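You operate a simulated robot arm through the tools that you are given. There is no shell and no other tool. Be economical: measure what you need, move in short steps, check, and stop when the job is done.

You are at the controls of a simulated robot arm. One attempt, no reset.

## Task
Take the sponge from the top of the bottling bench and leave it in the orange tray.

The check looks at the end state, three seconds after you hand in, the way a careful person would. Anything else that was tipped, shoved, dropped, spilled or broken makes it a failure.

## Robot
A 6-joint arm with a two-finger parallel gripper, fixed in place. Base frame: the origin is at the foot of the arm, x ahead of it, y to its left, z up; the work surface is at about z = 880. Units: mm, degrees, N and s.
With the tool pointing down near the work surface it reaches from about 240 to 640 mm from the base axis. Its first joint turns from -66.0 to 66.0 degrees. Payload 2.7 kg.
The TCP is the grasp point between the finger pads, 23 mm short of the fingertips. In the tool frame z runs along the fingers and y along their closing line. The gripper opens to 94 mm. The fingers are 38 mm wide and 10 mm thick; the gripper's body (54 by 96 mm) begins 39 mm behind the TCP.
Orientation is that of the tool frame in the base frame, as a unit quaternion [x, y, z, w]. With the fingers straight down and closing along the base's y, the tool's x points along the base's -x, its y along +y and its z along -z.

## Interface
- The arm moves only by the tool move_arm. Its argument "commands" is a list of rows, each a list of 5 numbers: the gripper command, from -1 (fully open) to 1 (shut), values between in proportion, then the shift along the tool's x, y, z in cm, then the turn about the tool's z in degrees. In form: [[jaw, x, y, z, yaw], ...]. A call has 1 to 8 rows; each row shifts and turns the commanded pose from where the row before left it, along the tool's axes as they then stand. Rows are played at 5 a second. More than 50 mm and 8.6 degrees between two rows, or a gripper value outside its range, and nothing of the call is played. Where a pose cannot be reached the arm comes as near as it can. A force on the tool above 40 N (or 10 N above the force at the start of the call, whichever is more), or a blocked arm, ends the call early, and 0.2 s more pass. Each finger travels about 45 mm/s and halts on what it meets, pressing with about 36 N; the grip force reading is that of the motor and also rises with nothing between the fingers. The clock runs only during rows and for 0.2 s after the last one: add rows that do not move to give the fingers time. The reply holds the time, the measured pose of the TCP, the force on the tool along the base axes, the opening and the grip force, in the units named above and with some noise.
- Cameras (640 x 400 px; columns grow to the right, rows downward): "scene" is fixed at [76.6, -434.9, 1404.2]; the picture's right is [0.75, -0.66, 0.00], its down [-0.38, -0.44, -0.81] and it looks along [0.54, 0.61, -0.58] (base axes); focal length 322 px, centre (320, 200). "wrist" rides on the gripper at [-39, 0, -44] in the tool frame; the picture's right is [0.00, -1.00, 0.00], its down [0.97, 0.00, -0.24] and it looks along [0.24, 0.00, 0.97] (tool axes); focal length 218 px, centre (320, 200). There is no depth. A picture from a camera that has moved, and an enlarged one, comes with that camera's place and axes in the base frame and with its lens.
- capture(camera): a new picture of that camera. No time passes.
- enlarge(camera, box): a new picture of the part [left, top, right, bottom] of that camera's present view, enlarged. No time passes.
- hand_in(): hands the job in; it is judged then, once.

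Go step by step. Nothing tells you positions but the pictures and the camera data: compare them with the known pose of the tool, close in by small moves and look again before you grip or let go. The budget is 90 turns and 38 pictures, counting those below and the enlarged ones. Unless the task says otherwise, let go and move clear before handing in, and close with one line.

The tools are called as name(argument=value, ...) on one line, values as JSON. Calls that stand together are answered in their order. move_arm: Moves the arm, as the interface text tells. Its arguments: {"type":"object","properties":{"commands":{"type":"array","items":{"type":"array","items":{"type":"number"}}}},"required":["commands"]} The other tools are called the same way: capture (camera) takes a picture; enlarge (camera, box) takes an enlarged picture of a part of a camera's view; hand_in () hands the job in.

At the start:

```text
clock: 0.0
tool_pos: [391.6, 90.2, 1166.1]
ee_rot: [-0.001, 1.0, 0.001, 0.001]
force: [-1.0, 0.2, 0.2]
finger_gap: 94.2
gripper_force: 0.0
```

scene: 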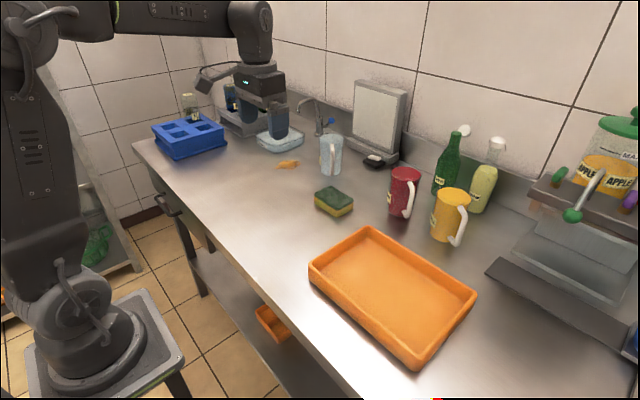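
wrist: 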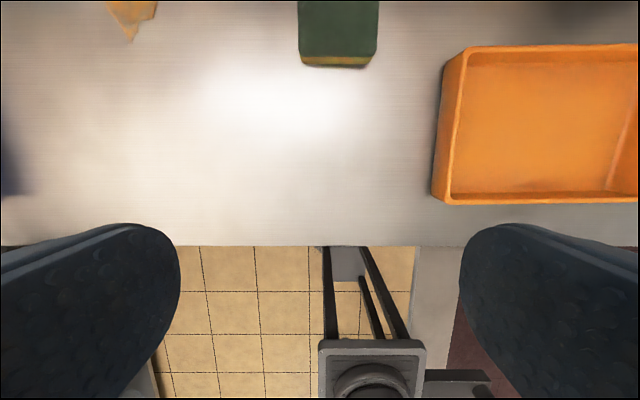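

The sponge appears to be near (565, 65) and the tray near (455, -220). I'll move above the sponge at the present height and look again.

move_arm(commands=[[-1, -4, -0.5, 0, 0], [-1, -4, -0.5, 0, 0], [-1, -4, -0.5, 0, 0], [-1, -4, -0.5, 0, 0], [-1, 0, 0, 0, 0], [-1, 0, 0, 0, 0]])

capture(camera="wrist")

enlarge(camera="scene", box=[240, 110, 480, 260])

```text
clock: 1.4
tool_pos: [555.2, 69.8, 1166.9]
ee_rot: [-0.001, 1.0, 0.0, 0.0]
force: [0.5, 0.9, 0.0]
finger_gap: 94.1
gripper_force: 0.1
```

```text
35 pictures are left
camera wrist: at [592.4, 71.0, 1210.2], right [0.0, -1.0, 0.0], down [-0.97, 0.0, 0.24], along [-0.24, 0.0, -0.97], focal length 218 px, centre (320, 200)
```

wrist: 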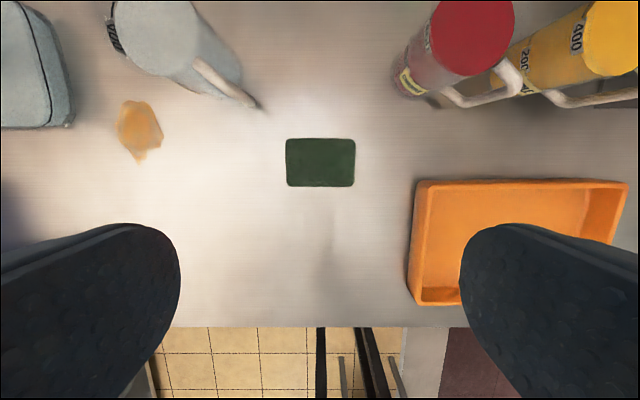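

```text
2.67 times, centred on (360, 185) of scene
camera zoom: at [76.6, -434.9, 1404.2], right [0.75, -0.66, 0.0], down [-0.38, -0.44, -0.81], along [0.54, 0.61, -0.58], focal length 858 px, centre (213, 240)
```

zoom: 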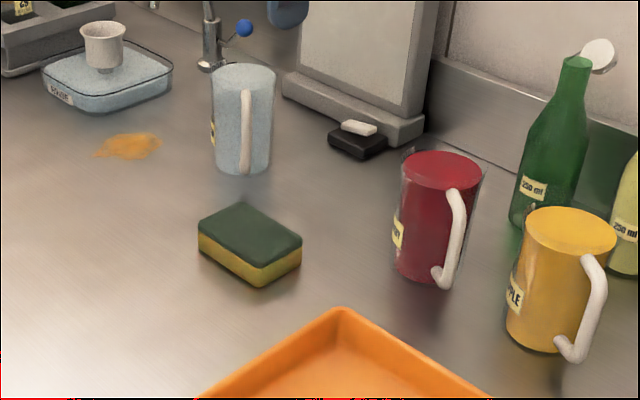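

The sponge is about 66 mm in x and 95 mm in y, centred near (571, 71) with its top at about z 908. It has to be gripped along x, so I'll turn the tool 90° and move over it.

move_arm(commands=[[-1, -1.5, 0, 0, 0], [-1, 0, 0, 0, 8.5], [-1, 0, 0, 0, 8.5], [-1, 0, 0, 0, 8.5], [-1, 0, 0, 0, 8.5], [-1, 0, 0, 0, 8.5], [-1, 0, 0, 0, 8.5], [-1, 0, 0, 0, 8.5]])

move_arm(commands=[[-1, 0, 0, 0, 8.5], [-1, 0, 0, 0, 8.5], [-1, 0, 0, 0, 8.5], [-1, 0, 0, 0, 5], [-1, 0, 0, 0, 0], [-1, 0, 0, 0, 0]])

capture(camera="wrist")

```text
clock: 3.2
tool_pos: [567.8, 71.8, 1167.3]
ee_rot: [0.497, 0.868, 0.0, 0.001]
force: [0.5, -0.2, -0.1]
finger_gap: 94.1
gripper_force: 0.1
```

```text
clock: 4.6
tool_pos: [567.2, 71.3, 1167.0]
ee_rot: [0.707, 0.707, 0.001, 0.0]
force: [0.0, -1.3, 0.3]
finger_gap: 93.9
gripper_force: 0.0
```

```text
33 pictures are left
camera wrist: at [566.4, 32.5, 1209.8], right [-1.0, 0.0, 0.0], down [0.0, 0.97, 0.24], along [0.0, 0.24, -0.97], focal length 218 px, centre (320, 200)
```

wrist: 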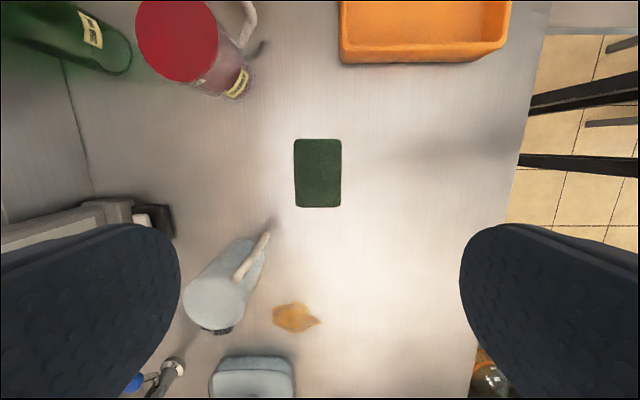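

The tool is now turned, and the sponge centre is at about (569, 70.5). I'll descend partway, check, then go lower.

move_arm(commands=[[-1, 0, 0.2, 4, 0], [-1, 0, 0, 4, 0], [-1, 0, 0, 4, 0], [-1, 0, 0, 4, 0], [-1, 0, 0, 3, 0], [-1, 0, 0, 0, 0], [-1, 0, 0, 0, 0]])

capture(camera="wrist")

capture(camera="scene")

```text
clock: 6.2
tool_pos: [568.1, 71.0, 975.3]
ee_rot: [0.707, 0.707, 0.0, 0.0]
force: [1.2, 0.0, 0.3]
finger_gap: 94.0
gripper_force: 0.1
```

```text
32 pictures are left
camera wrist: at [567.7, 33.3, 1019.3], right [-1.0, 0.0, 0.0], down [0.0, 0.97, 0.24], along [0.0, 0.24, -0.97], focal length 218 px, centre (320, 200)
```

wrist: 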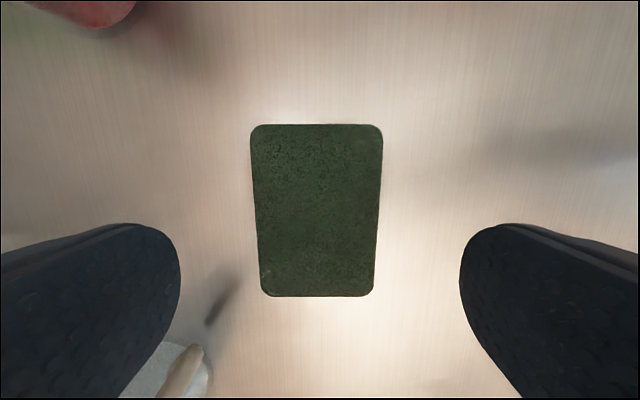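

```text
31 pictures are left
```

scene: 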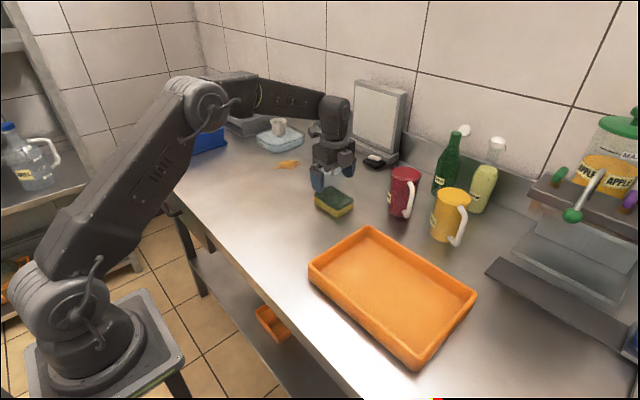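

It is well centred, with the sponge top at about z 909. I'll descend to z of about 907 (fingertips about 4 mm above the bench) and close.

move_arm(commands=[[-1, 0, 0.2, 3, 0], [-1, 0, 0, 2, 0], [-1, 0, 0, 1.2, 0], [-1, 0, 0, 0.6, 0], [-1, 0, 0, 0, 0], [-1, 0, 0, 0, 0]])

capture(camera="wrist")

```text
clock: 7.6
tool_pos: [570.9, 71.4, 906.6]
ee_rot: [0.707, 0.707, 0.0, 0.0]
force: [0.1, 0.4, 0.3]
finger_gap: 94.1
gripper_force: 0.0
```

```text
30 pictures are left
camera wrist: at [570.4, 33.0, 951.4], right [-1.0, 0.0, 0.0], down [0.0, 0.97, 0.24], along [0.0, 0.24, -0.97], focal length 218 px, centre (320, 200)
```

wrist: 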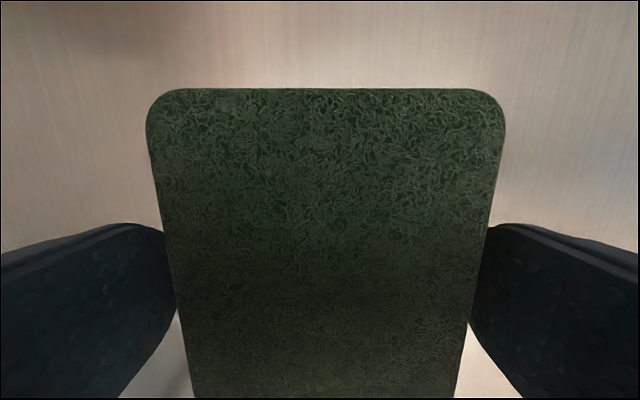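

The fingers straddle the sponge. Next I close on it.

move_arm(commands=[[0, 0, 0, 0, 0], [0.3, 0, 0, 0, 0], [0.6, 0, 0, 0, 0], [1, 0, 0, 0, 0], [1, 0, 0, 0, 0], [1, 0, 0, 0, 0], [1, 0, 0, 0, 0]])

capture(camera="wrist")

```text
clock: 9.2
tool_pos: [570.0, 71.1, 908.1]
ee_rot: [0.707, 0.707, 0.0, 0.0]
force: [0.5, 0.9, 0.3]
finger_gap: 63.6
gripper_force: 36.3
```

```text
29 pictures are left
camera wrist: at [570.4, 33.0, 951.6], right [-1.0, 0.0, 0.0], down [0.0, 0.97, 0.24], along [0.0, 0.24, -0.97], focal length 218 px, centre (320, 200)
```

wrist: 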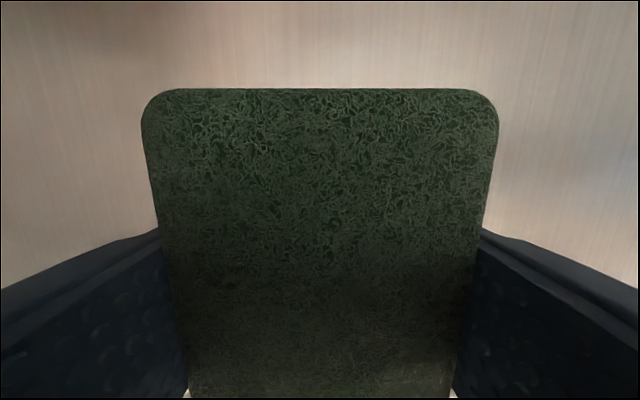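

The sponge is gripped at 63.6 mm. I'll lift it slowly and look.

move_arm(commands=[[1, 0, 0, -1, 0], [1, 0, 0, -2, 0], [1, 0, 0, -3, 0], [1, 0, 0, -3, 0], [1, 0, 0, -3, 0], [1, 0, 0, -3, 0], [1, 0, 0, 0, 0]])

capture(camera="scene")

```text
clock: 10.8
tool_pos: [571.7, 71.4, 1058.0]
ee_rot: [0.707, 0.707, 0.0, 0.0]
force: [-0.6, -0.4, 0.3]
finger_gap: 63.5
gripper_force: 35.5
```

```text
28 pictures are left
```

scene: 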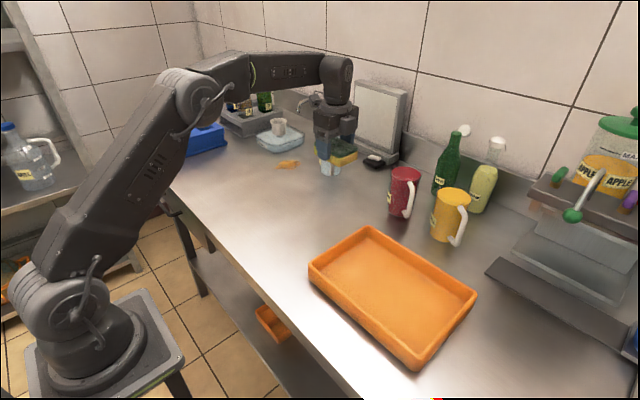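

The sponge is held and nothing else moved. I'll carry it high over to the tray, whose centre is about (453, -203).

move_arm(commands=[[1, -3.4, -1.45, 0, 0], [1, -3.4, -1.45, 0, 0], [1, -3.4, -1.45, 0, 0], [1, -3.4, -1.45, 0, 0], [1, -3.4, -1.45, 0, 0], [1, -3.4, -1.45, 0, 0], [1, -3.4, -1.45, 0, 0], [1, -3.4, -1.45, 0, 0]])

move_arm(commands=[[1, 0, 0, 0, 0], [1, 0, 0, 0, 0]])

capture(camera="scene")

capture(camera="wrist")

```text
clock: 12.6
tool_pos: [455.1, -202.6, 1056.5]
ee_rot: [0.706, 0.708, 0.0, 0.0]
force: [0.1, 0.7, -0.4]
finger_gap: 63.3
gripper_force: 35.7
```

```text
clock: 13.2
tool_pos: [453.7, -200.7, 1055.8]
ee_rot: [0.706, 0.708, 0.0, 0.0]
force: [-0.1, 0.5, -0.1]
finger_gap: 63.5
gripper_force: 35.8
```

```text
27 pictures are left
```

scene: 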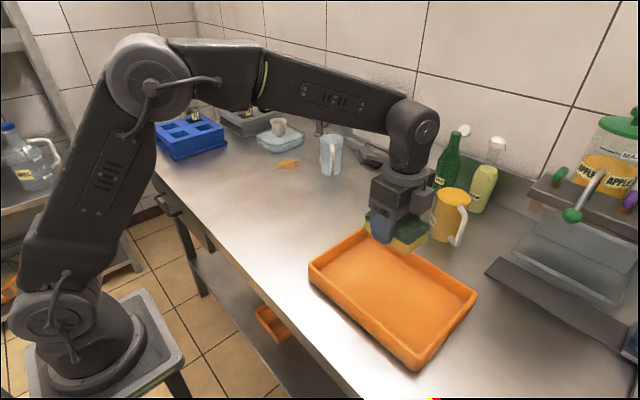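

```text
26 pictures are left
camera wrist: at [454.1, -240.2, 1099.7], right [-1.0, 0.0, 0.0], down [0.0, 0.97, 0.24], along [0.0, 0.24, -0.97], focal length 218 px, centre (320, 200)
```

wrist: 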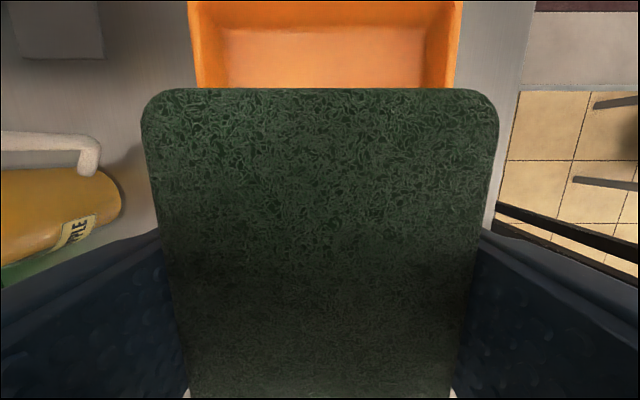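

The sponge is over the middle of the tray, about 4 mm off in x. I'll lower it to just above the tray floor.

move_arm(commands=[[1, 0, -0.3, 3, 0], [1, 0, 0, 3, 0], [1, 0, 0, 3, 0], [1, 0, 0, 2.5, 0], [1, 0, 0, 1.5, 0], [1, 0, 0, 0, 0], [1, 0, 0, 0, 0]])

enlarge(camera="scene", box=[280, 190, 500, 380])

```text
clock: 14.8
tool_pos: [451.4, -200.0, 927.0]
ee_rot: [0.707, 0.707, 0.0, 0.0]
force: [0.0, 0.5, 0.0]
finger_gap: 63.2
gripper_force: 36.4
```

```text
2.11 times, centred on (390, 285) of scene
camera zoom: at [76.6, -434.9, 1404.2], right [0.75, -0.66, 0.0], down [-0.38, -0.44, -0.81], along [0.54, 0.61, -0.58], focal length 677 px, centre (173, 21)
```

zoom: 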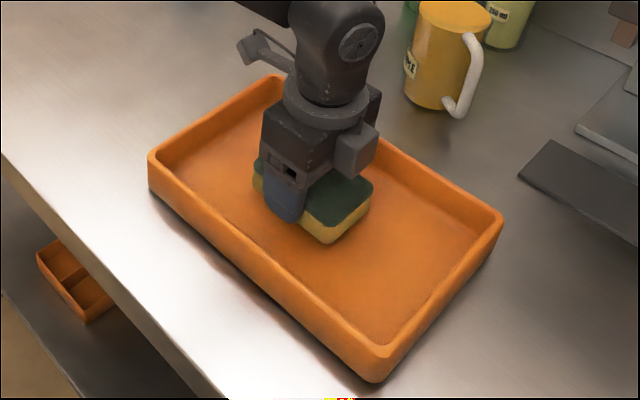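

The sponge is inside the tray with clear room on all sides. I'll ease it down in small steps and watch the force.

move_arm(commands=[[1, 0, 0, 0.3, 0], [1, 0, 0, 0.3, 0], [1, 0, 0, 0.2, 0], [1, 0, 0, 0, 0]])

```text
clock: 15.8
tool_pos: [453.0, -199.8, 918.6]
ee_rot: [0.707, 0.707, 0.0, 0.0]
force: [0.2, -0.2, 0.2]
finger_gap: 63.4
gripper_force: 36.5
```

There is no contact yet, so I'll go a little lower.

move_arm(commands=[[1, 0, 0, 0.2, 0], [1, 0, 0, 0, 0], [1, 0, 0, 0.15, 0], [1, 0, 0, 0, 0]])

```text
clock: 16.8
tool_pos: [452.8, -201.2, 916.8]
ee_rot: [0.707, 0.708, 0.0, 0.0]
force: [0.4, 0.4, -0.5]
finger_gap: 63.2
gripper_force: 36.0
```

move_arm(commands=[[1, 0, 0, 0.15, 0], [1, 0, 0, 0, 0], [1, 0, 0, 0.1, 0], [1, 0, 0, 0, 0]])

enlarge(camera="scene", box=[340, 230, 440, 310])

```text
clock: 17.8
tool_pos: [452.5, -200.5, 915.3]
ee_rot: [0.707, 0.707, 0.001, 0.001]
force: [-2.7, 0.5, 19.0]
finger_gap: 63.5
gripper_force: 36.0
```

```text
5.00 times, centred on (390, 270) of scene
camera zoom: at [76.2, -434.8, 1404.2], right [0.75, -0.66, 0.0], down [-0.38, -0.44, -0.81], along [0.54, 0.61, -0.58], focal length 1608 px, centre (-30, -150)
```

zoom: 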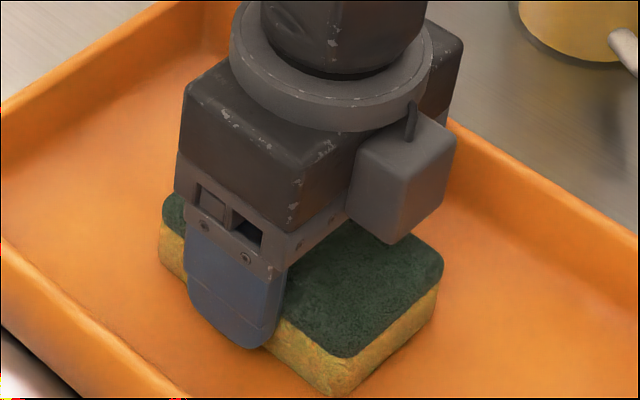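

The force of 19 N upward shows the sponge is resting on the tray floor. I'll back off 1 mm and open slowly.

move_arm(commands=[[1, 0, 0, -0.1, 0], [0.3, 0, 0, 0, 0], [0, 0, 0, 0, 0], [-0.5, 0, 0, 0, 0], [-0.9, 0, 0, 0, 0], [-0.9, 0, 0, 0, 0], [-0.9, 0, 0, 0, 0]])

capture(camera="wrist")

```text
clock: 19.4
tool_pos: [452.5, -201.6, 915.2]
ee_rot: [0.707, 0.707, -0.001, 0.0]
force: [-0.9, 0.0, -0.4]
finger_gap: 89.5
gripper_force: 0.1
```

```text
23 pictures are left
camera wrist: at [451.7, -238.9, 958.5], right [-1.0, 0.0, 0.0], down [0.0, 0.97, 0.24], along [0.0, 0.24, -0.97], focal length 218 px, centre (320, 200)
```

wrist: 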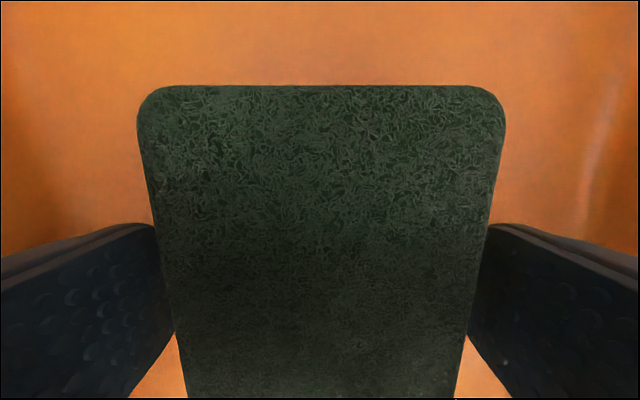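

The sponge is free between the open fingers. I'll rise straight up and check.

move_arm(commands=[[-0.9, 0, 0, -1, 0], [-0.9, 0, 0, -2, 0], [-0.9, 0, 0, -4, 0], [-0.9, 0, 0, -4, 0], [-0.9, 0, 0, -4, 0], [-0.9, 0, 0, -4, 0], [-0.9, 0, 0, 0, 0], [-0.9, 0, 0, 0, 0]])

capture(camera="scene")

capture(camera="wrist")

```text
clock: 21.2
tool_pos: [452.0, -199.8, 1106.5]
ee_rot: [0.707, 0.707, 0.0, 0.001]
force: [0.2, 0.2, -0.3]
finger_gap: 89.4
gripper_force: 0.1
```

```text
22 pictures are left
```

scene: 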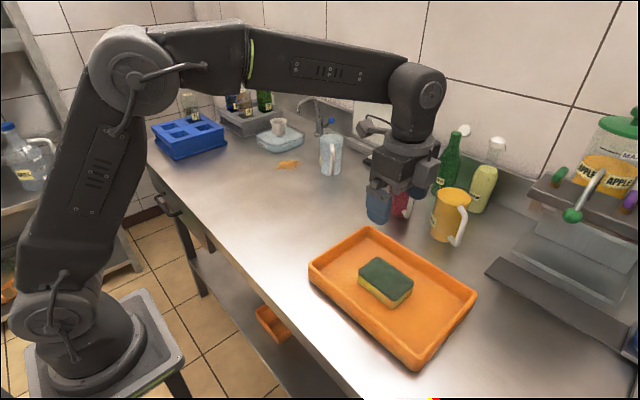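

```text
21 pictures are left
camera wrist: at [451.5, -238.7, 1148.6], right [-1.0, 0.0, 0.0], down [0.0, 0.97, 0.24], along [0.0, 0.24, -0.97], focal length 218 px, centre (320, 200)
```

wrist: 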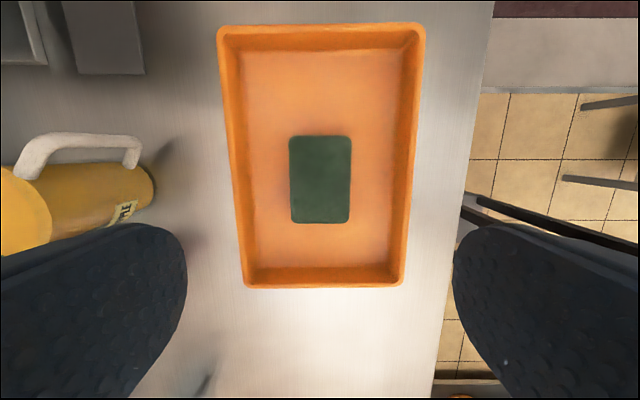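

The sponge lies flat in the middle of the tray, the arm is clear and nothing else has moved, so I'm handing in.

hand_in()

```text
The job is handed in.
```

The sponge is in the orange tray, the gripper is open and clear above it, and the last pictures show nothing else disturbed.
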